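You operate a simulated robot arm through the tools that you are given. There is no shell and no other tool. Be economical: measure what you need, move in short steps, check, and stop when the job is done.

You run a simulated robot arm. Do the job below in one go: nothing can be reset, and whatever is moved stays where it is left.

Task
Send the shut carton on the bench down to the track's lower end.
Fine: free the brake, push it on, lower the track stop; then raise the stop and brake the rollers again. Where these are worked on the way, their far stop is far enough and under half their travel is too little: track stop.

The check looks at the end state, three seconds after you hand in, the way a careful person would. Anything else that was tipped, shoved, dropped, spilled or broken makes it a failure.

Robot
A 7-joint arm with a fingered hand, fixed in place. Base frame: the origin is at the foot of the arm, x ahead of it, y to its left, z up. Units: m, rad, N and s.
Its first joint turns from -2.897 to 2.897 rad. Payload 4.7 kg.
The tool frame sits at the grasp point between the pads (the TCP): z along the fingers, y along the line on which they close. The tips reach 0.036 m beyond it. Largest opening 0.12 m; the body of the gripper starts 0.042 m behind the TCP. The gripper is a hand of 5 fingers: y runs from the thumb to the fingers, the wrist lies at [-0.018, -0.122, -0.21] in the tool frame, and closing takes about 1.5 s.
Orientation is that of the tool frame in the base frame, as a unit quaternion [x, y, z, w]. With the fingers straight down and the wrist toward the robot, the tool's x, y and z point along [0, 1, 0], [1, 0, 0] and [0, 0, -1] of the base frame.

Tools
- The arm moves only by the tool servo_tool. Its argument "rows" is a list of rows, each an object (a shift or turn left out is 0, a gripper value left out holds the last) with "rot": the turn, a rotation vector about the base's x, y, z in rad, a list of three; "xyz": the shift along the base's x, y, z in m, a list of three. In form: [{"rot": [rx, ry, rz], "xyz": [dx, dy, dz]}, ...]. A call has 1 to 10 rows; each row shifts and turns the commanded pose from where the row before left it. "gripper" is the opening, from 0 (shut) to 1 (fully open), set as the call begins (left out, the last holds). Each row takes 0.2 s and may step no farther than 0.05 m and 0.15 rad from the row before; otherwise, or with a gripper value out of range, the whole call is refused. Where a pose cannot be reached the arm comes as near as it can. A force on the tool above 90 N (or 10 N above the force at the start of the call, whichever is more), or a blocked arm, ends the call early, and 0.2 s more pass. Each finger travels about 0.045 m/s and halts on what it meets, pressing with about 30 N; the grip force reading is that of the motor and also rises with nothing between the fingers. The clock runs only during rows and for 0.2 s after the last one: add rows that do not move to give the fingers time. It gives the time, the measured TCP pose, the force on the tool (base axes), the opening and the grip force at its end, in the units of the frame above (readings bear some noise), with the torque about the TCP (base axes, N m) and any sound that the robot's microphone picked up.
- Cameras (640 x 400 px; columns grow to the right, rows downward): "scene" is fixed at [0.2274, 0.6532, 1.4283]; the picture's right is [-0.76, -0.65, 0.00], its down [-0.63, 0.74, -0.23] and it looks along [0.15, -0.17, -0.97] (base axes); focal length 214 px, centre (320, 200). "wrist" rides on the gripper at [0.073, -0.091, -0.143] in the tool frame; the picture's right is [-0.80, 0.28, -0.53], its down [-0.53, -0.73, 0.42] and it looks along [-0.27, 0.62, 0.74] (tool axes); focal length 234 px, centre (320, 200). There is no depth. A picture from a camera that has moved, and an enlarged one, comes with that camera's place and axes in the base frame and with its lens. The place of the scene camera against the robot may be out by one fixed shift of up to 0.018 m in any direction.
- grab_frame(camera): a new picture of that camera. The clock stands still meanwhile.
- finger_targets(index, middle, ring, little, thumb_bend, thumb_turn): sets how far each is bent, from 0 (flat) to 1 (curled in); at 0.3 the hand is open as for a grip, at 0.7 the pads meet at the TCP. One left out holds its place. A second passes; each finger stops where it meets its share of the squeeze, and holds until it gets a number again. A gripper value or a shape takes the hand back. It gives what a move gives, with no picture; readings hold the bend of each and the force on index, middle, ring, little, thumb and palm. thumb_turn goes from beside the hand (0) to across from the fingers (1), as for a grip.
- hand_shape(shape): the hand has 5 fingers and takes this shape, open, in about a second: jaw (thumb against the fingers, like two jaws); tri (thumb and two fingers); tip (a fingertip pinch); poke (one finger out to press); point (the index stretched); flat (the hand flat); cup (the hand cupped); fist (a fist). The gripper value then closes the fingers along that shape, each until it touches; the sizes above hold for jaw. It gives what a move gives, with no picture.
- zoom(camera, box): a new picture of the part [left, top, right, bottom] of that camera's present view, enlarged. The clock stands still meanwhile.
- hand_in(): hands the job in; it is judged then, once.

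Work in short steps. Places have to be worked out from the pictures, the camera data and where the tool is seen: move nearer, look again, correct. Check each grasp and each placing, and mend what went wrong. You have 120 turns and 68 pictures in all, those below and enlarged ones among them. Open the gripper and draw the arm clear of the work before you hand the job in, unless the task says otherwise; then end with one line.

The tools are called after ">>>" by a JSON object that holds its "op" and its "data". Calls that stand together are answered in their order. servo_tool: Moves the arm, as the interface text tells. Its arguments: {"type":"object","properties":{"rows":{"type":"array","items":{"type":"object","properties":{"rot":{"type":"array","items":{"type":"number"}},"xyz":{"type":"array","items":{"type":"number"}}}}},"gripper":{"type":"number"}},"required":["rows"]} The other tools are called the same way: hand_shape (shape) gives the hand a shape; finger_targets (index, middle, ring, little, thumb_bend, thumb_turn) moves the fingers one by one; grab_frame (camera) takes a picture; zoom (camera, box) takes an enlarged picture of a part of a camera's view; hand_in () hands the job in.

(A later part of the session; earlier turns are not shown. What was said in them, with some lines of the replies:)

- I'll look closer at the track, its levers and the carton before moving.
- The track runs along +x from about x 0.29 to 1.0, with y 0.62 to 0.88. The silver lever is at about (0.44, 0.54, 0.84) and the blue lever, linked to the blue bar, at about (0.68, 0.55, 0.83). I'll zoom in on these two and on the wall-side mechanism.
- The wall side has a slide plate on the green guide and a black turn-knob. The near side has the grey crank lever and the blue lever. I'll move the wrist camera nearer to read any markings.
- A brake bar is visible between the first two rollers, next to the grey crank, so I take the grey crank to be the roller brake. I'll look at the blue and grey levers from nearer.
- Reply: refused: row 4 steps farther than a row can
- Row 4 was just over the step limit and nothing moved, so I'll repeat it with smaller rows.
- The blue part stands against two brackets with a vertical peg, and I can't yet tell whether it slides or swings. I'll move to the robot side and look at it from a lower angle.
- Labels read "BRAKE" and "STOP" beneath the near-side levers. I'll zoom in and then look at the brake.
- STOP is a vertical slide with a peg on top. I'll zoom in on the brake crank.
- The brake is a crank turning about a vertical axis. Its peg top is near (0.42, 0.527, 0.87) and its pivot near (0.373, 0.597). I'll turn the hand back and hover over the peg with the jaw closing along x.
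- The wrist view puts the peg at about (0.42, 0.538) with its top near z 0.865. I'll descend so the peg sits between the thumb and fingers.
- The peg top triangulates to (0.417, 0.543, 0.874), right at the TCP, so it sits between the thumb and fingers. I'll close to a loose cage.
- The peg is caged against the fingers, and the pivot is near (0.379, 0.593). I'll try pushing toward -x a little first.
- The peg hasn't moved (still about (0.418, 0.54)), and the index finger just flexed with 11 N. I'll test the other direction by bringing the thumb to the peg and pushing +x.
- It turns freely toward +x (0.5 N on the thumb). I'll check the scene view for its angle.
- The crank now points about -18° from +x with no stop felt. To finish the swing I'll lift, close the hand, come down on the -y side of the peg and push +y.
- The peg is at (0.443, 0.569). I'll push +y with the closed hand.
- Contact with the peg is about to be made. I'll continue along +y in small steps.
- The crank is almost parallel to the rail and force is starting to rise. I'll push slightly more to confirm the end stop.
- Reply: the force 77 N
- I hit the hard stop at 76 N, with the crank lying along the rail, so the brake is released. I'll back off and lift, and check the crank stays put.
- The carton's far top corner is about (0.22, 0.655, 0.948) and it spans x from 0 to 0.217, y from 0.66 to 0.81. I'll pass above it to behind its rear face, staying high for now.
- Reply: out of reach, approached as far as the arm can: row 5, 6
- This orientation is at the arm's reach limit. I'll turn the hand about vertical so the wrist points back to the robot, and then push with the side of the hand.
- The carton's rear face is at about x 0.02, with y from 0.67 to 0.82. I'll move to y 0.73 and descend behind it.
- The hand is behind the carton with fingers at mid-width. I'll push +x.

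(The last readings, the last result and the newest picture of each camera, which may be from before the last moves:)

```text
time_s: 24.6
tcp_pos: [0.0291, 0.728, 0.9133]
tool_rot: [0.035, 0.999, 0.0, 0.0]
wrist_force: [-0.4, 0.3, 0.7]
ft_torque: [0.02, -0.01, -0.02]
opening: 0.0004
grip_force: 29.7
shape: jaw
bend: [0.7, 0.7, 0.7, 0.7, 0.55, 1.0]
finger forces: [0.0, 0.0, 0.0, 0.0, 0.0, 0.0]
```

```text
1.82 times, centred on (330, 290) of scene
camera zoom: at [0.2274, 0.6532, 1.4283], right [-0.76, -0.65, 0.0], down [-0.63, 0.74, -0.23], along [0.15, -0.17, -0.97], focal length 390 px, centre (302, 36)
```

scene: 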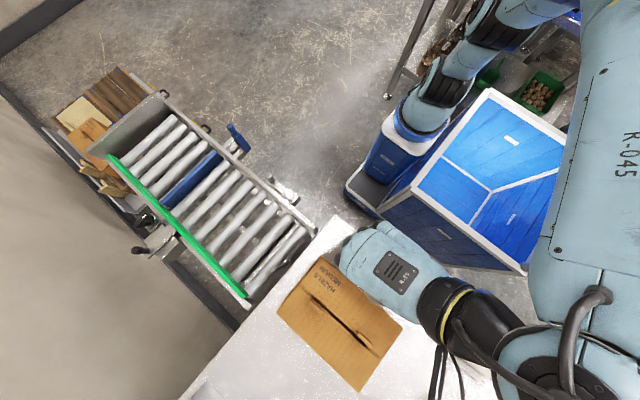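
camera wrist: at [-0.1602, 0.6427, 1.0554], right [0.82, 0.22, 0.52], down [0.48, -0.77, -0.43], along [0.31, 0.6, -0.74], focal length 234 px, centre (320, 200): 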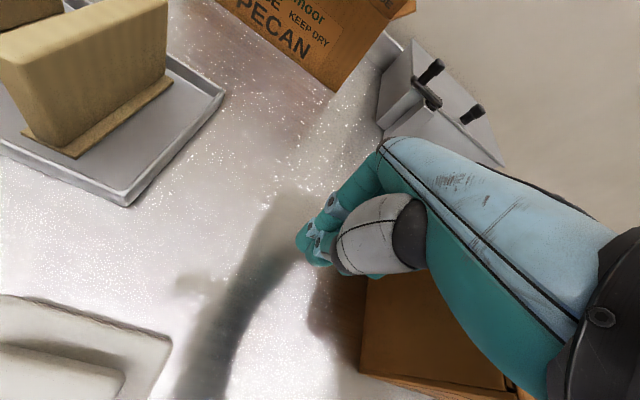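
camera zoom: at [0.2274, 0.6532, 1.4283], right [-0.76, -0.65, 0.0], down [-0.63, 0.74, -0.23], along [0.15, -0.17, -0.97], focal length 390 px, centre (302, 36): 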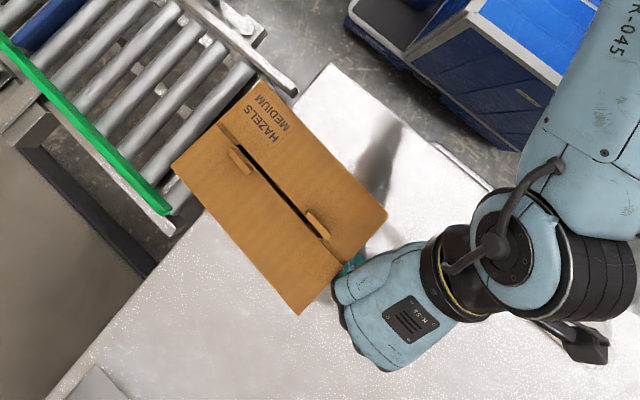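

The carton slid straight with almost no resistance. I'll continue the push, with smaller steps as it approaches the rollers.

>>> {"op": "servo_tool", "data": {"rows": [{"xyz": [0.02, 0, 0]}, {"xyz": [0.02, 0, 0]}, {"xyz": [0.02, 0, 0]}, {"xyz": [0.02, 0, 0]}]}}

>>> {"op": "zoom", "data": {"camera": "scene", "box": [120, 100, 420, 350]}}

```text
time_s: 25.6
tcp_pos: [0.1078, 0.7303, 0.9122]
tool_rot: [0.036, 0.999, 0.0, 0.0]
wrist_force: [0.4, -0.8, -0.9]
ft_torque: [0.01, -0.03, 0.0]
opening: 0.0
grip_force: 29.8
shape: jaw
bend: [0.7, 0.7, 0.7, 0.7, 0.56, 1.0]
finger forces: [0.0, 0.1, 0.0, 0.0, 0.0, 0.0]
```

```text
1.60 times, centred on (270, 225) of scene
camera zoom: at [0.2274, 0.6532, 1.4283], right [-0.76, -0.65, 0.0], down [-0.63, 0.74, -0.23], along [0.15, -0.17, -0.97], focal length 343 px, centre (400, 160)
```

zoom: 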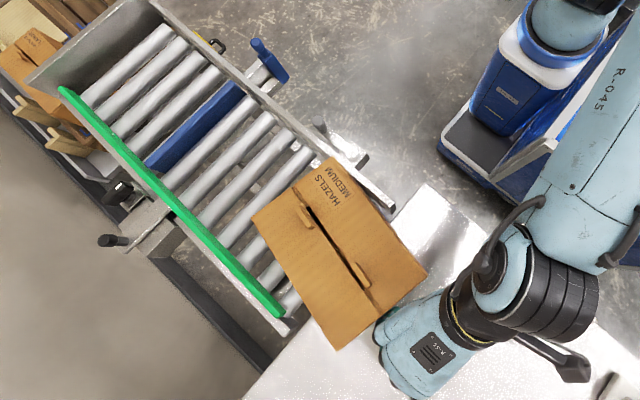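

The carton is half on the rollers, straight and inside the rails. I'll keep pushing until it rolls.

>>> {"op": "servo_tool", "data": {"rows": [{"xyz": [0.02, 0, 0]}, {"xyz": [0.02, 0, 0]}, {"xyz": [0.02, 0, 0]}, {"xyz": [0.015, 0, 0]}]}}

>>> {"op": "zoom", "data": {"camera": "scene", "box": [80, 80, 380, 330]}}

```text
time_s: 26.6
tcp_pos: [0.1838, 0.7303, 0.9113]
tool_rot: [0.036, 0.999, 0.0, 0.0]
wrist_force: [0.3, -0.8, 0.5]
ft_torque: [-0.05, -0.04, -0.01]
opening: 0.0
grip_force: 29.8
shape: jaw
bend: [0.7, 0.7, 0.7, 0.7, 0.56, 1.0]
finger forces: [0.1, 0.0, 0.1, 0.1, 0.0, 0.0]
```

```text
1.60 times, centred on (230, 205) of scene
camera zoom: at [0.2274, 0.6532, 1.4283], right [-0.76, -0.65, 0.0], down [-0.63, 0.74, -0.23], along [0.15, -0.17, -0.97], focal length 343 px, centre (464, 192)
```

zoom: 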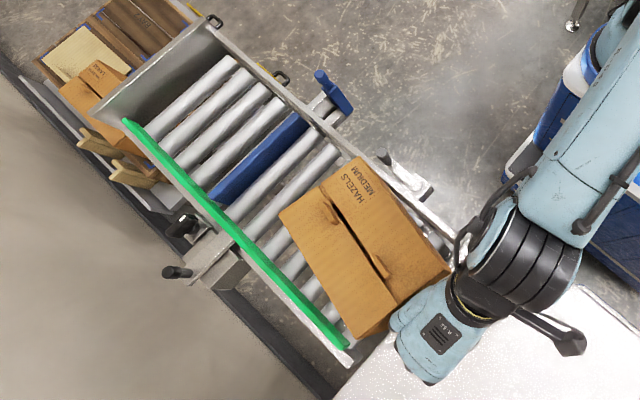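

The carton is almost fully on the rollers. I'll push a little more and wait to see if it rolls by itself.

>>> {"op": "servo_tool", "data": {"rows": [{"xyz": [0.02, 0, 0]}, {"xyz": [0.02, 0, 0]}, {"xyz": [0, 0, 0]}, {"xyz": [0, 0, 0]}, {"xyz": [0, 0, 0]}]}}

>>> {"op": "zoom", "data": {"camera": "scene", "box": [80, 80, 380, 330]}}

```text
time_s: 27.8
tcp_pos: [0.2244, 0.7294, 0.9122]
tool_rot: [0.036, 0.999, 0.0, 0.0]
wrist_force: [-0.2, 0.2, 0.9]
ft_torque: [0.0, -0.04, -0.02]
opening: 0.0
grip_force: 30.1
shape: jaw
bend: [0.7, 0.7, 0.7, 0.7, 0.56, 1.0]
finger forces: [0.0, 0.1, 0.0, 0.0, 0.0, 0.0]
```

```text
1.60 times, centred on (230, 205) of scene
camera zoom: at [0.2274, 0.6532, 1.4283], right [-0.76, -0.65, 0.0], down [-0.63, 0.74, -0.23], along [0.15, -0.17, -0.97], focal length 343 px, centre (464, 192)
```

zoom: 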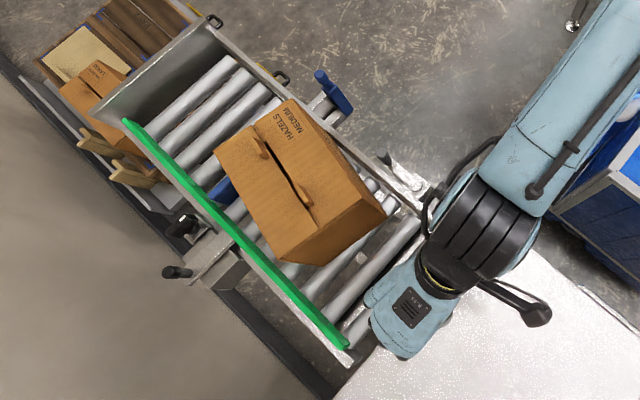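

The carton rolled down and rests against the raised stop. The stop peg top triangulates to (0.634, 0.557, 0.874). I'll lift, turn the hand back and hover near the peg with the jaw open.

>>> {"op": "servo_tool", "data": {"rows": [{"xyz": [-0.01, 0, 0.045]}, {"xyz": [0, 0, 0.045], "rot": [0, 0, -0.15]}, {"xyz": [0, -0.03, 0.035], "rot": [0, 0, -0.15]}, {"xyz": [0.02, -0.04, 0], "rot": [0, 0, -0.15]}, {"xyz": [0.03, -0.035, 0], "rot": [0, 0, -0.15]}, {"xyz": [0.03, -0.035, 0], "rot": [0, 0, -0.15]}, {"xyz": [0.03, -0.035, 0], "rot": [0, 0, -0.15]}, {"xyz": [0.04, -0.01, 0], "rot": [0, 0, -0.15]}, {"xyz": [0.045, 0, 0], "rot": [0, 0, -0.15]}, {"xyz": [0.045, 0, 0], "rot": [0, 0, -0.15]}], "gripper": 0.6}}

>>> {"op": "servo_tool", "data": {"rows": [{"xyz": [0.04, 0, 0], "rot": [0, 0, -0.15]}, {"xyz": [0.045, 0, 0]}, {"xyz": [0.045, 0.003, -0.0]}, {"xyz": [0.045, 0, -0.0]}]}}

>>> {"op": "grab_frame", "data": {"camera": "wrist"}}

```text
time_s: 30.0
tcp_pos: [0.455, 0.5433, 1.0376]
tool_rot: [0.654, 0.757, 0.0, 0.0]
wrist_force: [-0.8, 0.1, 0.3]
ft_torque: [0.04, 0.0, -0.02]
opening: 0.0717
grip_force: 0.1
shape: jaw
bend: [0.74, 0.41, 0.38, 0.42, 0.66, 1.0]
finger forces: [0.1, 0.0, 0.0, 0.0, 0.1, 0.0]
```

```text
time_s: 31.0
tcp_pos: [0.6295, 0.5467, 1.036]
tool_rot: [0.707, 0.708, -0.001, 0.0]
wrist_force: [-0.2, 0.5, 0.4]
ft_torque: [-0.02, -0.05, 0.01]
opening: 0.0715
grip_force: 0.1
shape: jaw
bend: [0.74, 0.41, 0.38, 0.42, 0.66, 1.0]
finger forces: [0.1, 0.0, 0.1, 0.1, 0.0, 0.0]
```

```text
23 pictures are left
camera wrist: at [0.5377, 0.619, 1.179], right [0.28, -0.8, 0.52], down [-0.73, -0.53, -0.43], along [0.62, -0.27, -0.74], focal length 234 px, centre (320, 200)
```

wrist: 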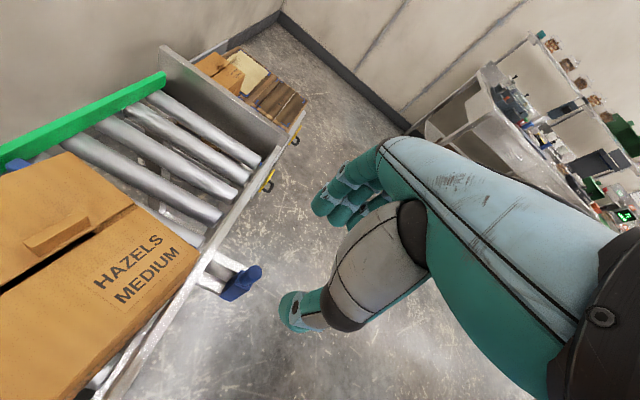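

The peg is confirmed at (0.63, 0.56, 0.874). I'll descend over it and take a picture before gripping.

>>> {"op": "servo_tool", "data": {"rows": [{"xyz": [0.0, 0.003, -0.045]}, {"xyz": [0, 0, -0.045]}, {"xyz": [0, 0, -0.045]}, {"xyz": [0, 0, -0.03]}]}}

>>> {"op": "zoom", "data": {"camera": "wrist", "box": [180, 130, 400, 370]}}

```text
time_s: 32.0
tcp_pos: [0.6286, 0.5485, 0.8699]
tool_rot: [0.707, 0.707, 0.001, 0.001]
wrist_force: [-0.3, 0.0, 1.3]
ft_torque: [0.0, 0.05, -0.01]
opening: 0.0719
grip_force: 0.0
shape: jaw
bend: [0.74, 0.41, 0.38, 0.42, 0.66, 1.0]
finger forces: [0.1, 0.0, 0.0, 0.0, 0.0, 0.0]
```

```text
1.67 times, centred on (290, 250) of wrist
camera zoom: at [0.5353, 0.6218, 1.0125], right [0.28, -0.8, 0.52], down [-0.73, -0.53, -0.43], along [0.62, -0.27, -0.74], focal length 390 px, centre (370, 117)
```

zoom: 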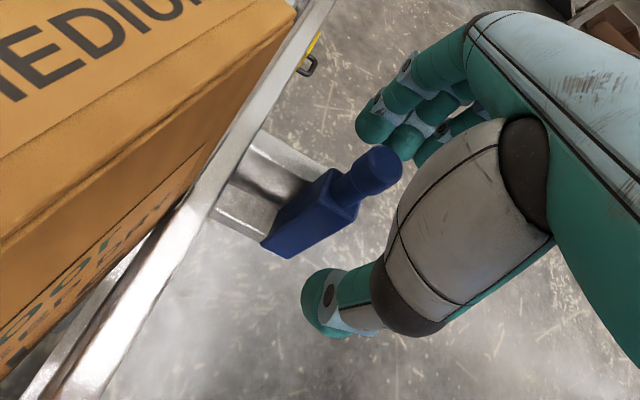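

The peg is between thumb and fingers. I'll lower slightly and close on it.

>>> {"op": "servo_tool", "data": {"rows": [{"xyz": [0.002, 0.004, -0.012]}, {"xyz": [0, 0, 0]}, {"xyz": [0, 0, 0]}, {"xyz": [0, 0, 0]}, {"xyz": [0, 0, 0]}, {"xyz": [0, 0, 0]}], "gripper": 0}}

>>> {"op": "zoom", "data": {"camera": "wrist", "box": [180, 130, 400, 370]}}

```text
time_s: 33.4
tcp_pos: [0.6293, 0.5542, 0.8585]
tool_rot: [0.707, 0.707, 0.0, -0.001]
wrist_force: [-5.6, -2.0, -2.4]
ft_torque: [-0.09, 0.18, -0.06]
opening: 0.018
grip_force: 29.6
shape: jaw
bend: [0.73, 0.62, 0.66, 0.65, 0.74, 1.0]
finger forces: [14.5, 6.3, 0.1, 0.0, 27.0, 0.0]
```

```text
1.67 times, centred on (290, 250) of wrist
camera zoom: at [0.5371, 0.626, 1.0006], right [0.28, -0.8, 0.53], down [-0.73, -0.53, -0.42], along [0.62, -0.27, -0.74], focal length 390 px, centre (370, 117)
```

zoom: 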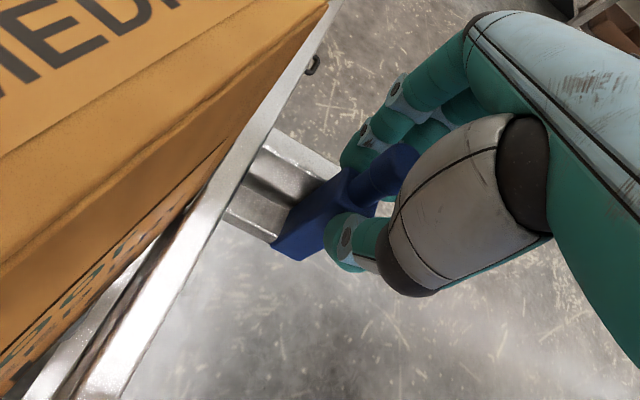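

Thumb, index and middle hold the peg (27 N). I'll press down in small steps.

>>> {"op": "servo_tool", "data": {"rows": [{"xyz": [0, 0, -0.01]}, {"xyz": [0, 0, -0.01]}, {"xyz": [0, 0, -0.01]}]}}

>>> {"op": "zoom", "data": {"camera": "wrist", "box": [0, 0, 400, 390]}}

```text
time_s: 34.2
tcp_pos: [0.6318, 0.5546, 0.8396]
tool_rot: [0.707, 0.707, 0.008, -0.001]
wrist_force: [-11.0, -10.0, 51.4]
ft_torque: [0.11, -0.33, -0.28]
opening: 0.0198
grip_force: 30.2
shape: jaw
bend: [0.74, 0.63, 0.66, 0.65, 0.74, 1.0]
finger forces: [53.3, 13.4, 0.0, 0.0, 38.1, 0.0]
```

```text
1.03 times, centred on (200, 195) of wrist (not enlarged: the box is as wide or as high as the picture)
camera zoom: at [0.5375, 0.6248, 0.9821], right [0.27, -0.81, 0.52], down [-0.73, -0.53, -0.44], along [0.63, -0.26, -0.74], focal length 240 px, centre (443, 205)
```

zoom: 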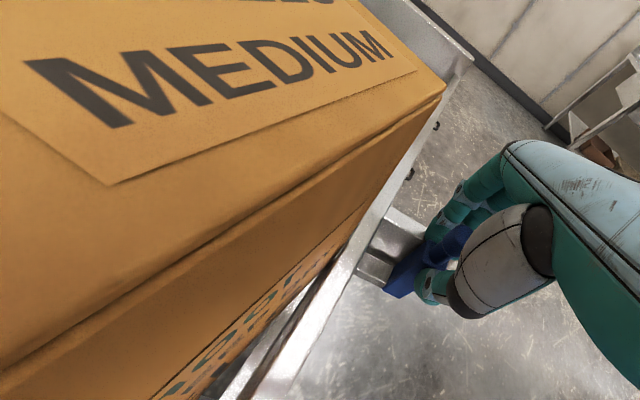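

There's 51 N of resistance, so I need to see whether the slide moved or the fingers slipped.

>>> {"op": "zoom", "data": {"camera": "wrist", "box": [180, 130, 400, 370]}}

>>> {"op": "zoom", "data": {"camera": "scene", "box": [140, 100, 300, 230]}}

```text
1.67 times, centred on (290, 250) of wrist
camera zoom: at [0.5375, 0.6248, 0.9821], right [0.27, -0.81, 0.52], down [-0.73, -0.53, -0.44], along [0.63, -0.26, -0.74], focal length 390 px, centre (370, 117)
```

zoom: 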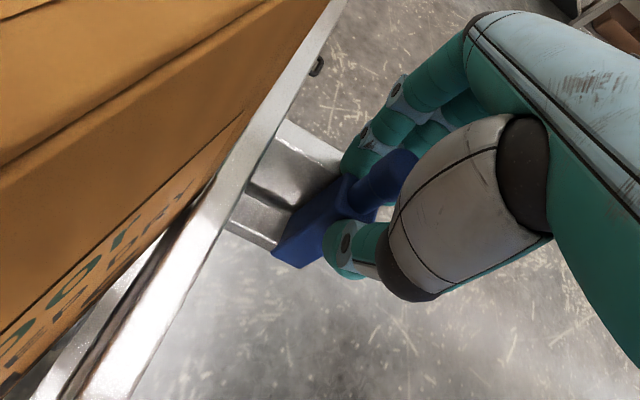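

```text
3.08 times, centred on (220, 165) of scene
camera zoom: at [0.2274, 0.6532, 1.4283], right [-0.76, -0.65, 0.0], down [-0.63, 0.74, -0.23], along [0.15, -0.17, -0.97], focal length 660 px, centre (628, 308)
```

zoom: 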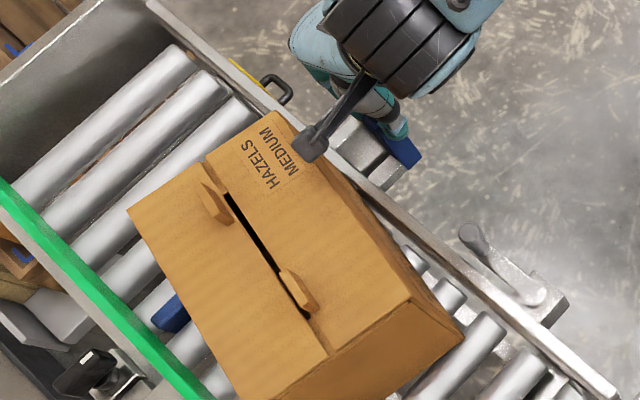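

The peg barely moved, and the fingertips now bear on the plate's shoulders. The wrist camera's arm is also close to the carton, so I'll ease off, release and lift, then turn the hand about 0.8 rad so the camera is clear before pressing harder.

>>> {"op": "servo_tool", "data": {"rows": [{"xyz": [0, 0, 0.015]}, {"xyz": [0, 0, 0.01]}, {"xyz": [0, 0, 0]}, {"xyz": [0, 0, 0]}, {"xyz": [0, -0.005, 0.03]}, {"xyz": [0, 0, 0.04]}], "gripper": 0.6}}

>>> {"op": "servo_tool", "data": {"rows": [{"rot": [0, 0, 0.15]}, {"rot": [0, 0, 0.15]}, {"rot": [0, 0, 0.15]}, {"rot": [0, 0, 0.15]}, {"rot": [0, 0, 0.15]}, {"rot": [0, 0, 0.1]}, {"xyz": [0, 0, 0]}, {"xyz": [0, 0, 0]}], "gripper": 0}}

>>> {"op": "grab_frame", "data": {"camera": "wrist"}}

```text
time_s: 35.6
tcp_pos: [0.6317, 0.5495, 0.9246]
tool_rot: [0.707, 0.708, -0.001, 0.0]
wrist_force: [-0.6, -0.1, 0.0]
ft_torque: [-0.01, 0.0, 0.03]
opening: 0.0716
grip_force: 0.2
shape: jaw
bend: [0.74, 0.41, 0.38, 0.42, 0.66, 1.0]
finger forces: [0.0, 0.0, 0.0, 0.0, 0.1, 0.0]
```

```text
time_s: 37.4
tcp_pos: [0.6314, 0.5485, 0.9249]
tool_rot: [0.353, 0.936, 0.001, 0.0]
wrist_force: [0.2, -0.5, -0.4]
ft_torque: [-0.02, 0.01, -0.01]
opening: 0.0
grip_force: 30.7
shape: jaw
bend: [0.7, 0.7, 0.7, 0.7, 0.52, 1.0]
finger forces: [0.1, 0.0, 0.0, 0.0, 0.1, 0.0]
```

```text
17 pictures are left
camera wrist: at [0.5152, 0.5281, 1.0682], right [0.79, -0.32, 0.53], down [-0.08, -0.9, -0.42], along [0.61, 0.29, -0.74], focal length 234 px, centre (320, 200)
```

wrist: 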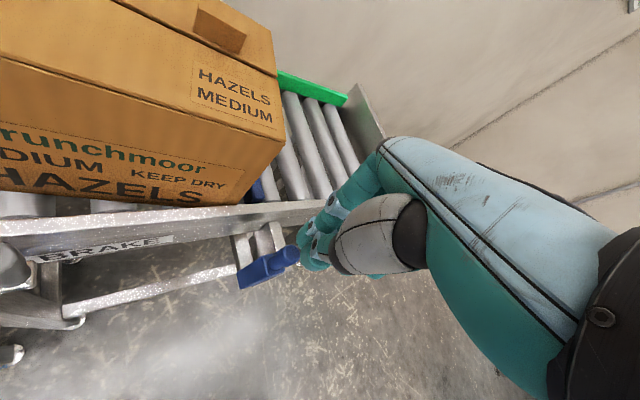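

The peg top now reads about z 0.85, so the slide did come down about 0.02 earlier. With the hand closed and the camera clear, I'll press straight down on the peg.

>>> {"op": "servo_tool", "data": {"rows": [{"xyz": [0, 0.008, -0.02]}, {"xyz": [0, 0, -0.015]}, {"xyz": [0, 0, -0.01]}, {"xyz": [0, 0, -0.01]}, {"xyz": [0, 0, -0.01]}, {"xyz": [0, 0, -0.01]}]}}

>>> {"op": "grab_frame", "data": {"camera": "wrist"}}

```text
time_s: 38.8
tcp_pos: [0.6339, 0.5617, 0.8725]
tool_rot: [0.353, 0.935, 0.019, 0.003]
wrist_force: [-1.9, -1.2, 23.5]
ft_torque: [-0.1, 0.22, -0.03]
opening: 0.0002
grip_force: 30.2
shape: jaw
bend: [0.7, 0.7, 0.7, 0.7, 0.53, 1.0]
finger forces: [0.0, 0.0, 0.0, 0.0, 52.6, 0.0]
stopped in row 6: the force on the tool passed its limit at 95 N (the readings are from after the stop); the commanded pose is now the measured one
```

```text
16 pictures are left
camera wrist: at [0.5149, 0.5363, 1.012], right [0.78, -0.34, 0.53], down [-0.08, -0.89, -0.46], along [0.62, 0.31, -0.72], focal length 234 px, centre (320, 200)
```

wrist: 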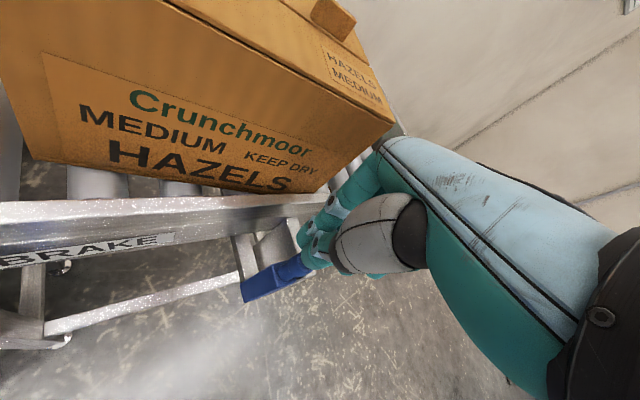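

Firm resistance at 95 N. I'll check the scene to see whether the stop has bottomed out and whether the carton moved.

>>> {"op": "zoom", "data": {"camera": "scene", "box": [90, 80, 310, 250]}}

>>> {"op": "zoom", "data": {"camera": "wrist", "box": [220, 170, 380, 310]}}

```text
2.35 times, centred on (200, 165) of scene
camera zoom: at [0.2274, 0.6532, 1.4283], right [-0.76, -0.65, 0.0], down [-0.63, 0.74, -0.23], along [0.15, -0.17, -0.97], focal length 505 px, centre (602, 282)
```

zoom: 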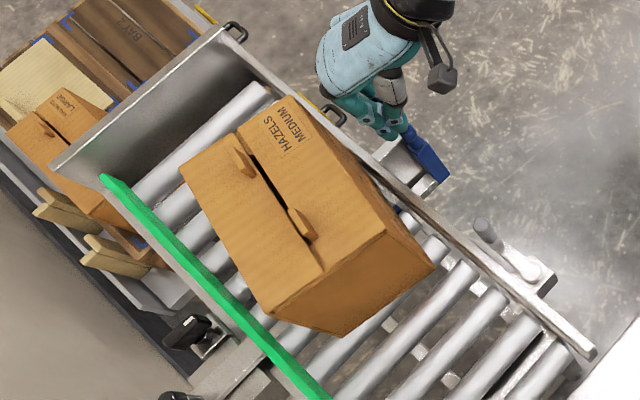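

```text
2.86 times, centred on (300, 240) of wrist
camera zoom: at [0.5149, 0.5363, 1.012], right [0.78, -0.34, 0.53], down [-0.08, -0.89, -0.46], along [0.62, 0.31, -0.72], focal length 669 px, centre (377, 86)
```

zoom: 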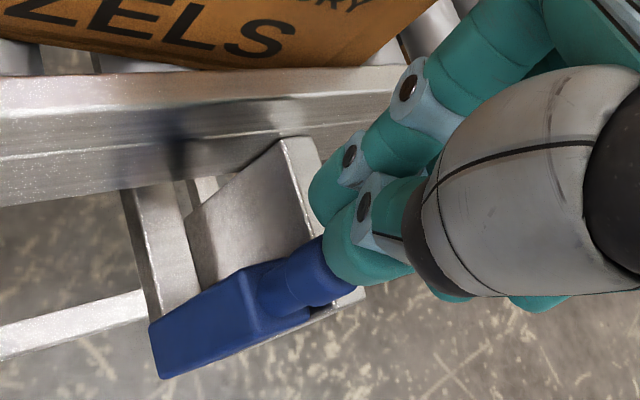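

The carton has advanced over the lowered stop bar, so the stop is at its lower end. I'll relax the push and wait for the carton to roll down.

>>> {"op": "servo_tool", "data": {"rows": [{"xyz": [0, 0, 0]}, {"xyz": [0, 0, 0]}, {"xyz": [0, 0, 0]}, {"xyz": [0, 0, 0]}, {"xyz": [0, 0, 0]}]}}

>>> {"op": "zoom", "data": {"camera": "scene", "box": [90, 80, 310, 250]}}

```text
time_s: 40.0
tcp_pos: [0.6326, 0.5611, 0.8708]
tool_rot: [0.353, 0.935, 0.017, 0.004]
wrist_force: [-3.4, -1.5, 46.4]
ft_torque: [-0.11, 0.33, 0.0]
opening: 0.0
grip_force: 29.7
shape: jaw
bend: [0.7, 0.7, 0.7, 0.7, 0.54, 1.0]
finger forces: [0.0, 0.1, 0.0, 0.0, 75.9, 0.0]
```

```text
2.35 times, centred on (200, 165) of scene
camera zoom: at [0.2274, 0.6532, 1.4283], right [-0.76, -0.65, 0.0], down [-0.63, 0.74, -0.23], along [0.15, -0.17, -0.97], focal length 505 px, centre (602, 282)
```

zoom: 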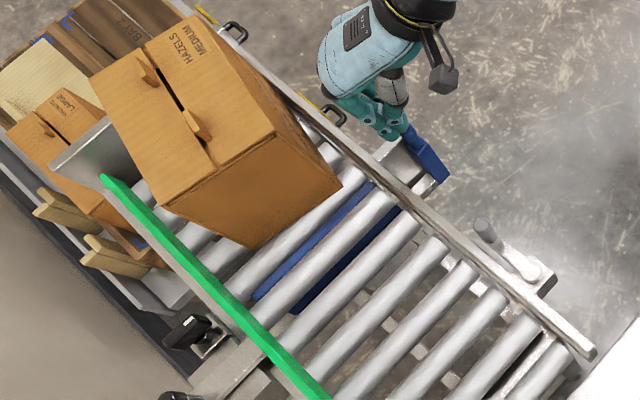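

The carton is at the lower end and the stop bar is fully down. Now I'll raise the stop: lift, open, turn back so the jaw closes along x, and approach the peg.

>>> {"op": "servo_tool", "data": {"rows": [{"xyz": [0, -0.005, 0.03]}, {"xyz": [0, 0, 0.03], "rot": [0, 0, -0.15]}, {"rot": [0, 0, -0.15]}, {"rot": [0, 0, -0.15]}, {"rot": [0, 0, -0.15]}, {"rot": [0, 0, -0.15]}, {"rot": [0, 0, -0.1]}, {"xyz": [0, 0, 0]}], "gripper": 0.6}}

>>> {"op": "zoom", "data": {"camera": "wrist", "box": [150, 120, 400, 370]}}

```text
time_s: 41.8
tcp_pos: [0.6328, 0.5555, 0.9258]
tool_rot: [0.707, 0.707, 0.012, 0.008]
wrist_force: [-0.6, -0.2, 0.1]
ft_torque: [0.02, 0.04, -0.01]
opening: 0.0716
grip_force: 0.1
shape: jaw
bend: [0.74, 0.41, 0.38, 0.42, 0.66, 1.0]
finger forces: [0.0, 0.0, 0.0, 0.0, 0.0, 0.0]
```

```text
1.60 times, centred on (275, 245) of wrist
camera zoom: at [0.5368, 0.6273, 1.0672], right [0.26, -0.81, 0.53], down [-0.72, -0.53, -0.45], along [0.64, -0.26, -0.72], focal length 375 px, centre (392, 128)
```

zoom: 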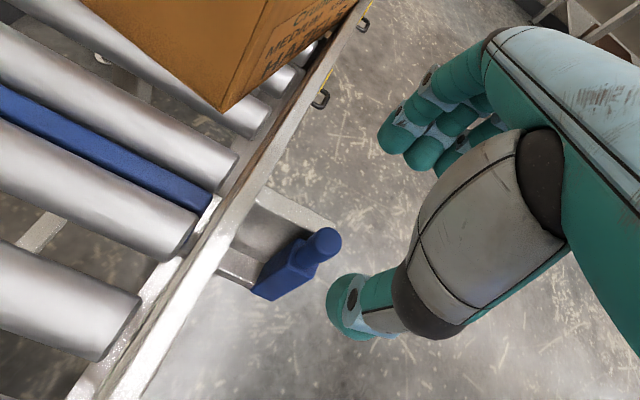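

The peg top is now at (0.631, 0.560, 0.828), about 0.045 lower. I'll descend around it and grip.

>>> {"op": "servo_tool", "data": {"rows": [{"xyz": [-0.001, 0, -0.04]}, {"xyz": [0, 0, -0.04]}, {"xyz": [0, 0, -0.034]}]}}

>>> {"op": "servo_tool", "data": {"rows": [{"xyz": [0, 0, 0]}, {"xyz": [0, 0, 0]}, {"xyz": [0, 0, 0]}, {"xyz": [0, 0, 0]}, {"xyz": [0, 0, 0]}, {"xyz": [0, 0, 0]}], "gripper": 0}}

>>> {"op": "zoom", "data": {"camera": "wrist", "box": [150, 120, 400, 370]}}

```text
time_s: 42.6
tcp_pos: [0.6313, 0.5575, 0.8127]
tool_rot: [0.707, 0.707, 0.013, 0.008]
wrist_force: [-0.4, 0.8, 0.7]
ft_torque: [0.0, 0.01, 0.01]
opening: 0.0717
grip_force: 0.1
shape: jaw
bend: [0.74, 0.41, 0.38, 0.42, 0.66, 1.0]
finger forces: [0.0, 0.0, 0.0, 0.0, 0.1, 0.1]
```

```text
time_s: 44.0
tcp_pos: [0.6314, 0.5572, 0.8121]
tool_rot: [0.707, 0.707, 0.011, 0.008]
wrist_force: [-5.6, -1.7, -2.0]
ft_torque: [-0.04, 0.28, -0.02]
opening: 0.0382
grip_force: 30.0
shape: jaw
bend: [0.74, 0.5, 0.53, 0.49, 0.75, 1.0]
finger forces: [14.1, 7.7, 0.0, 0.1, 27.4, 0.1]
```

```text
1.60 times, centred on (275, 245) of wrist
camera zoom: at [0.536, 0.6287, 0.953], right [0.26, -0.81, 0.53], down [-0.72, -0.53, -0.45], along [0.64, -0.26, -0.72], focal length 375 px, centre (392, 128)
```

zoom: 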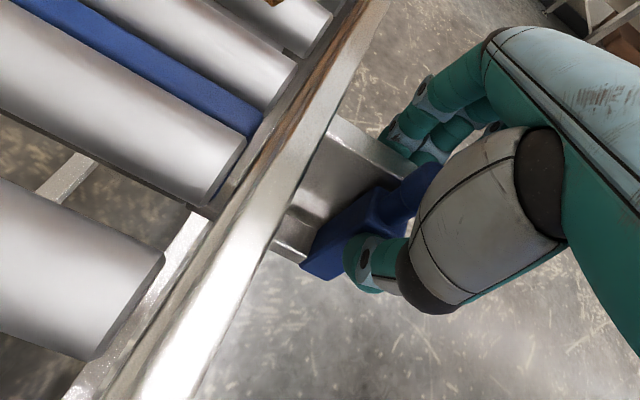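

It's gripped (0.038 wide, so the plate top just below the peg). I'll pull up.

>>> {"op": "servo_tool", "data": {"rows": [{"xyz": [0, 0, 0.01]}, {"xyz": [0, 0, 0.01]}, {"xyz": [0, 0, 0.01]}, {"xyz": [0, 0, 0.01]}, {"xyz": [0, 0, 0.006]}]}}

>>> {"op": "zoom", "data": {"camera": "wrist", "box": [100, 120, 400, 370]}}

```text
time_s: 45.2
tcp_pos: [0.6321, 0.5566, 0.8581]
tool_rot: [0.707, 0.707, 0.01, 0.008]
wrist_force: [-17.8, 0.7, -12.6]
ft_torque: [0.0, 0.37, 0.01]
opening: 0.0306
grip_force: 29.8
shape: jaw
bend: [0.75, 0.56, 0.53, 0.49, 0.76, 1.0]
finger forces: [4.0, 0.1, 0.0, 0.1, 20.6, 0.0]
```

```text
1.60 times, centred on (250, 245) of wrist
camera zoom: at [0.5355, 0.6282, 0.9982], right [0.27, -0.81, 0.53], down [-0.72, -0.53, -0.45], along [0.64, -0.26, -0.72], focal length 375 px, centre (432, 128)
```

zoom: 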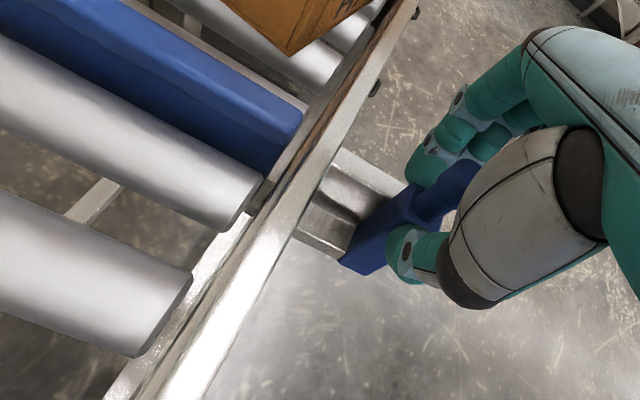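

The blue bar is up again. I'll pull a bit more to seat it at its top stop, then check.

>>> {"op": "servo_tool", "data": {"rows": [{"xyz": [0, 0, 0.008]}, {"xyz": [0, 0, 0.006]}]}}

>>> {"op": "servo_tool", "data": {"rows": [{"xyz": [0, 0, 0]}, {"xyz": [0, 0, 0]}, {"xyz": [0, 0, 0]}, {"xyz": [0, 0, 0.0]}, {"xyz": [0, -0.003, 0.04]}, {"xyz": [0, 0, 0.04]}, {"xyz": [0, 0, 0.03]}], "gripper": 0.6}}

>>> {"op": "zoom", "data": {"camera": "wrist", "box": [100, 120, 400, 370]}}

```text
time_s: 45.8
tcp_pos: [0.6302, 0.5564, 0.8708]
tool_rot: [0.707, 0.707, 0.011, 0.008]
wrist_force: [-16.1, 3.3, -12.8]
ft_torque: [0.06, 0.32, 0.01]
opening: 0.0303
grip_force: 29.9
shape: jaw
bend: [0.75, 0.56, 0.53, 0.49, 0.77, 1.0]
finger forces: [3.2, 0.0, 0.0, 0.1, 18.9, 0.1]
```

```text
time_s: 47.4
tcp_pos: [0.6328, 0.5522, 0.9814]
tool_rot: [0.707, 0.707, 0.011, 0.008]
wrist_force: [0.2, 0.0, -1.0]
ft_torque: [-0.02, 0.02, 0.01]
opening: 0.0716
grip_force: 0.1
shape: jaw
bend: [0.74, 0.41, 0.38, 0.42, 0.66, 1.0]
finger forces: [0.0, 0.0, 0.1, 0.0, 0.0, 0.0]
```

```text
1.60 times, centred on (250, 245) of wrist
camera zoom: at [0.5363, 0.6234, 1.122], right [0.26, -0.81, 0.53], down [-0.72, -0.53, -0.45], along [0.64, -0.26, -0.72], focal length 375 px, centre (432, 128)
```

zoom: 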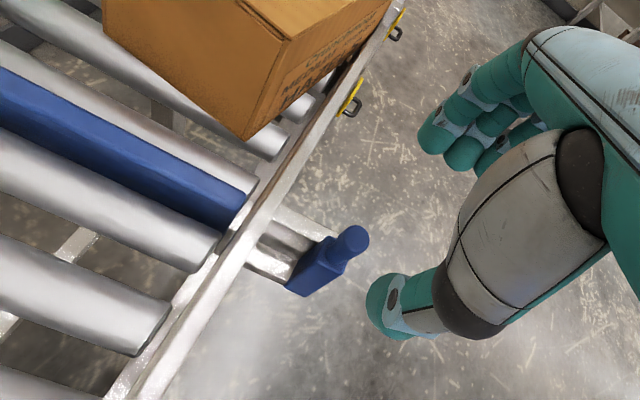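

The peg top is back at z 0.872 and the bar is up. Next I'll re-brake: move over to the crank peg near (0.441, 0.60) and look.

>>> {"op": "servo_tool", "data": {"rows": [{"xyz": [-0.04, 0.0, 0]}, {"xyz": [-0.04, 0.01, 0]}, {"xyz": [-0.04, 0.01, 0]}, {"xyz": [-0.04, 0.01, 0]}, {"xyz": [-0.03, 0.0, 0], "rot": [-0.02, 0.02, 0]}]}}

>>> {"op": "grab_frame", "data": {"camera": "wrist"}}

```text
time_s: 48.6
tcp_pos: [0.4423, 0.5807, 0.9815]
tool_rot: [0.707, 0.707, -0.003, 0.008]
wrist_force: [0.3, 0.1, 0.0]
ft_torque: [-0.01, 0.01, -0.01]
opening: 0.0719
grip_force: 0.0
shape: jaw
bend: [0.74, 0.41, 0.38, 0.42, 0.66, 1.0]
finger forces: [0.1, 0.1, 0.0, 0.0, 0.0, 0.0]
```

```text
8 pictures are left
camera wrist: at [0.3491, 0.6556, 1.1228], right [0.28, -0.8, 0.54], down [-0.73, -0.54, -0.42], along [0.63, -0.28, -0.73], focal length 234 px, centre (320, 200)
```

wrist: 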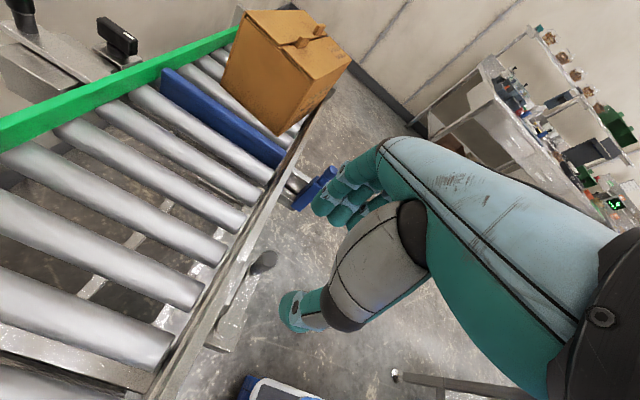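

The peg is at (0.448, 0.597, 0.874). I'll descend with the jaw open around it, then grip.

>>> {"op": "servo_tool", "data": {"rows": [{"xyz": [0.004, 0.006, -0.04]}, {"xyz": [0, 0, -0.04]}, {"xyz": [0, 0, -0.015]}, {"xyz": [0, 0, -0.013]}]}}

>>> {"op": "servo_tool", "data": {"rows": [{"xyz": [0, 0, 0]}, {"xyz": [0, 0, 0]}, {"xyz": [0, 0, 0]}, {"xyz": [0, 0, 0]}, {"xyz": [0, 0, 0]}, {"xyz": [0, 0, 0]}], "gripper": 0}}

```text
time_s: 49.6
tcp_pos: [0.4459, 0.5881, 0.8744]
tool_rot: [0.707, 0.707, -0.003, 0.009]
wrist_force: [0.0, -0.2, 0.6]
ft_torque: [-0.02, -0.01, -0.01]
opening: 0.0714
grip_force: 0.1
shape: jaw
bend: [0.74, 0.41, 0.38, 0.42, 0.66, 1.0]
finger forces: [0.0, 0.0, 0.1, 0.1, 0.1, 0.0]
```

```text
time_s: 51.0
tcp_pos: [0.445, 0.5886, 0.8739]
tool_rot: [0.708, 0.707, -0.003, 0.008]
wrist_force: [-7.1, -1.7, -2.7]
ft_torque: [-0.04, 0.17, -0.07]
opening: 0.0041
grip_force: 29.8
shape: jaw
bend: [0.72, 0.7, 0.7, 0.7, 0.73, 1.0]
finger forces: [14.8, 0.0, 0.0, 0.1, 25.8, 0.1]
```

The index and thumb hold the peg. I'll swing it along the arc back toward its first position.

>>> {"op": "servo_tool", "data": {"rows": [{"xyz": [-0.001, -0.011, 0]}, {"xyz": [-0.002, -0.011, 0]}, {"xyz": [-0.004, -0.011, 0]}, {"xyz": [-0.006, -0.0105, 0]}, {"xyz": [-0.007, -0.008, 0]}, {"xyz": [-0.008, -0.0075, 0]}]}}

>>> {"op": "zoom", "data": {"camera": "wrist", "box": [150, 120, 400, 370]}}

```text
time_s: 52.4
tcp_pos: [0.4165, 0.5306, 0.8758]
tool_rot: [0.707, 0.707, -0.002, 0.008]
wrist_force: [-3.0, 5.6, 7.8]
ft_torque: [0.15, -0.12, -0.07]
opening: 0.0046
grip_force: 30.3
shape: jaw
bend: [0.72, 0.7, 0.7, 0.7, 0.74, 0.97]
finger forces: [22.8, 0.0, 0.0, 0.1, 26.3, 0.0]
```

```text
1.60 times, centred on (275, 245) of wrist
camera zoom: at [0.3239, 0.6039, 1.0166], right [0.27, -0.8, 0.54], down [-0.73, -0.54, -0.42], along [0.63, -0.28, -0.73], focal length 375 px, centre (392, 128)
```

zoom: 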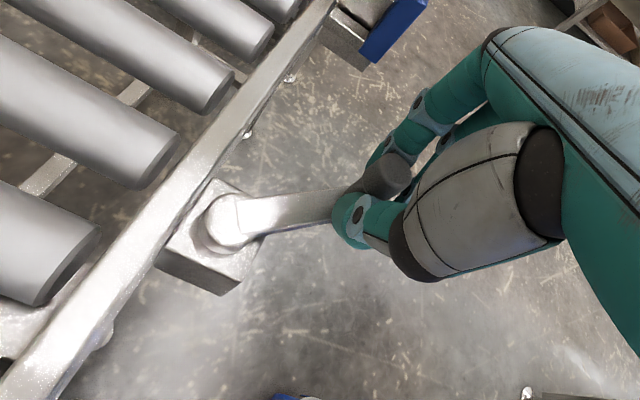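

The crank is at about -50°, nearly at its original -53°. I'll press a little further to seat it at the stop.

>>> {"op": "servo_tool", "data": {"rows": [{"xyz": [-0.006, -0.004, 0]}, {"xyz": [-0.006, -0.003, 0]}, {"xyz": [-0.006, -0.002, 0]}, {"xyz": [-0.004, -0.001, 0]}]}}

>>> {"op": "zoom", "data": {"camera": "wrist", "box": [150, 120, 400, 370]}}

```text
time_s: 53.4
tcp_pos: [0.3971, 0.5186, 0.8738]
tool_rot: [0.708, 0.707, -0.003, 0.01]
wrist_force: [20.4, -12.7, -2.8]
ft_torque: [-0.15, -0.11, -0.57]
opening: 0.0039
grip_force: 30.5
shape: jaw
bend: [0.72, 0.7, 0.7, 0.7, 0.79, 1.0]
finger forces: [19.3, 0.1, 0.1, 0.0, 0.1, 0.0]
```

```text
1.60 times, centred on (275, 245) of wrist
camera zoom: at [0.304, 0.5934, 1.0148], right [0.27, -0.79, 0.54], down [-0.73, -0.54, -0.42], along [0.63, -0.28, -0.73], focal length 375 px, centre (392, 128)
```

zoom: 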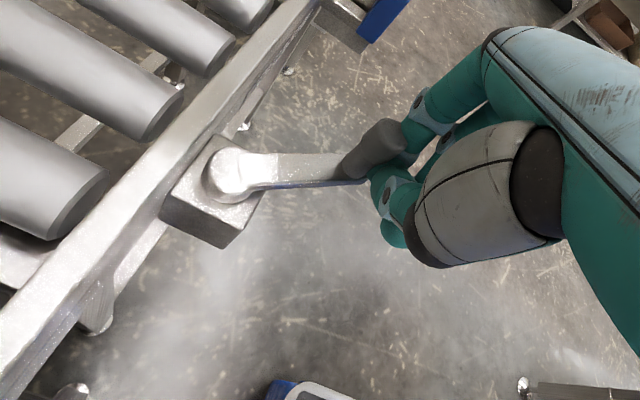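

It's firmly against the stop (20 N), with the peg back at (0.42, 0.542), so the brake is on. I'll unload, lift clear, and retreat.

>>> {"op": "servo_tool", "data": {"rows": [{"xyz": [0.012, 0.003, 0]}, {"xyz": [0, 0, 0.02]}, {"xyz": [0, 0, 0.04]}, {"xyz": [0, 0, 0.045]}, {"xyz": [-0.02, -0.03, 0.03]}, {"xyz": [-0.03, -0.03, 0.02]}, {"xyz": [-0.03, -0.03, 0.02]}, {"xyz": [-0.03, -0.03, 0]}, {"xyz": [0, -0.04, 0]}]}}

>>> {"op": "servo_tool", "data": {"rows": [{"xyz": [0, 0, 0]}, {"xyz": [0, 0, 0]}, {"xyz": [0, 0, 0]}, {"xyz": [0, 0, 0]}, {"xyz": [0, 0, 0]}, {"xyz": [0, 0, 0]}, {"xyz": [0, 0, 0]}], "gripper": 1}}

>>> {"op": "zoom", "data": {"camera": "scene", "box": [70, 60, 340, 270]}}

>>> {"op": "zoom", "data": {"camera": "scene", "box": [210, 100, 330, 220]}}

```text
time_s: 55.4
tcp_pos: [0.2985, 0.3632, 1.0483]
tool_rot: [0.707, 0.707, -0.002, 0.008]
wrist_force: [-0.9, 1.3, -1.1]
ft_torque: [-0.01, 0.01, -0.01]
opening: 0.0037
grip_force: 29.9
shape: jaw
bend: [0.72, 0.7, 0.7, 0.7, 0.78, 1.0]
finger forces: [0.0, 0.0, 0.0, 0.0, 0.0, 0.0]
```

```text
time_s: 57.0
tcp_pos: [0.298, 0.3622, 1.0489]
tool_rot: [0.707, 0.707, -0.003, 0.008]
wrist_force: [1.2, 0.6, -0.5]
ft_torque: [0.01, -0.01, 0.0]
opening: 0.1194
grip_force: 0.1
shape: jaw
bend: [0.3, 0.3, 0.3, 0.3, 0.3, 0.98]
finger forces: [0.1, 0.0, 0.1, 0.0, 0.0, 0.1]
```

```text
1.90 times, centred on (205, 165) of scene
camera zoom: at [0.2274, 0.6532, 1.4283], right [-0.76, -0.65, 0.0], down [-0.63, 0.74, -0.23], along [0.15, -0.17, -0.97], focal length 408 px, centre (539, 267)
```

zoom: 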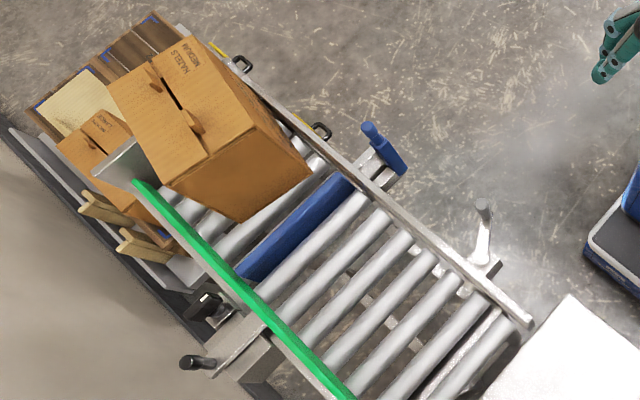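

```text
3.33 times, centred on (270, 160) of scene
camera zoom: at [0.2274, 0.6532, 1.4283], right [-0.76, -0.65, 0.0], down [-0.63, 0.74, -0.23], along [0.15, -0.17, -0.97], focal length 715 px, centre (487, 333)
```

zoom: 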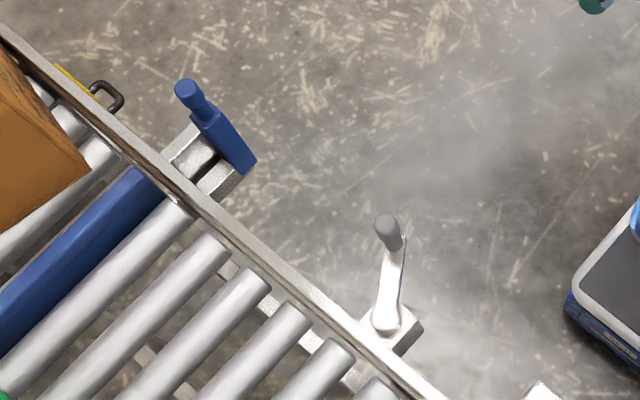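

The carton rests at the track's lower end, the blue stop is up, the brake crank is back in its first position, and the hand is open and clear. I'm handing in now.

>>> {"op": "hand_in", "data": {}}

```text
The job is handed in.
```

The carton is at the track's lower end, with the stop raised and the roller brake on again; the last pictures show nothing else moved.
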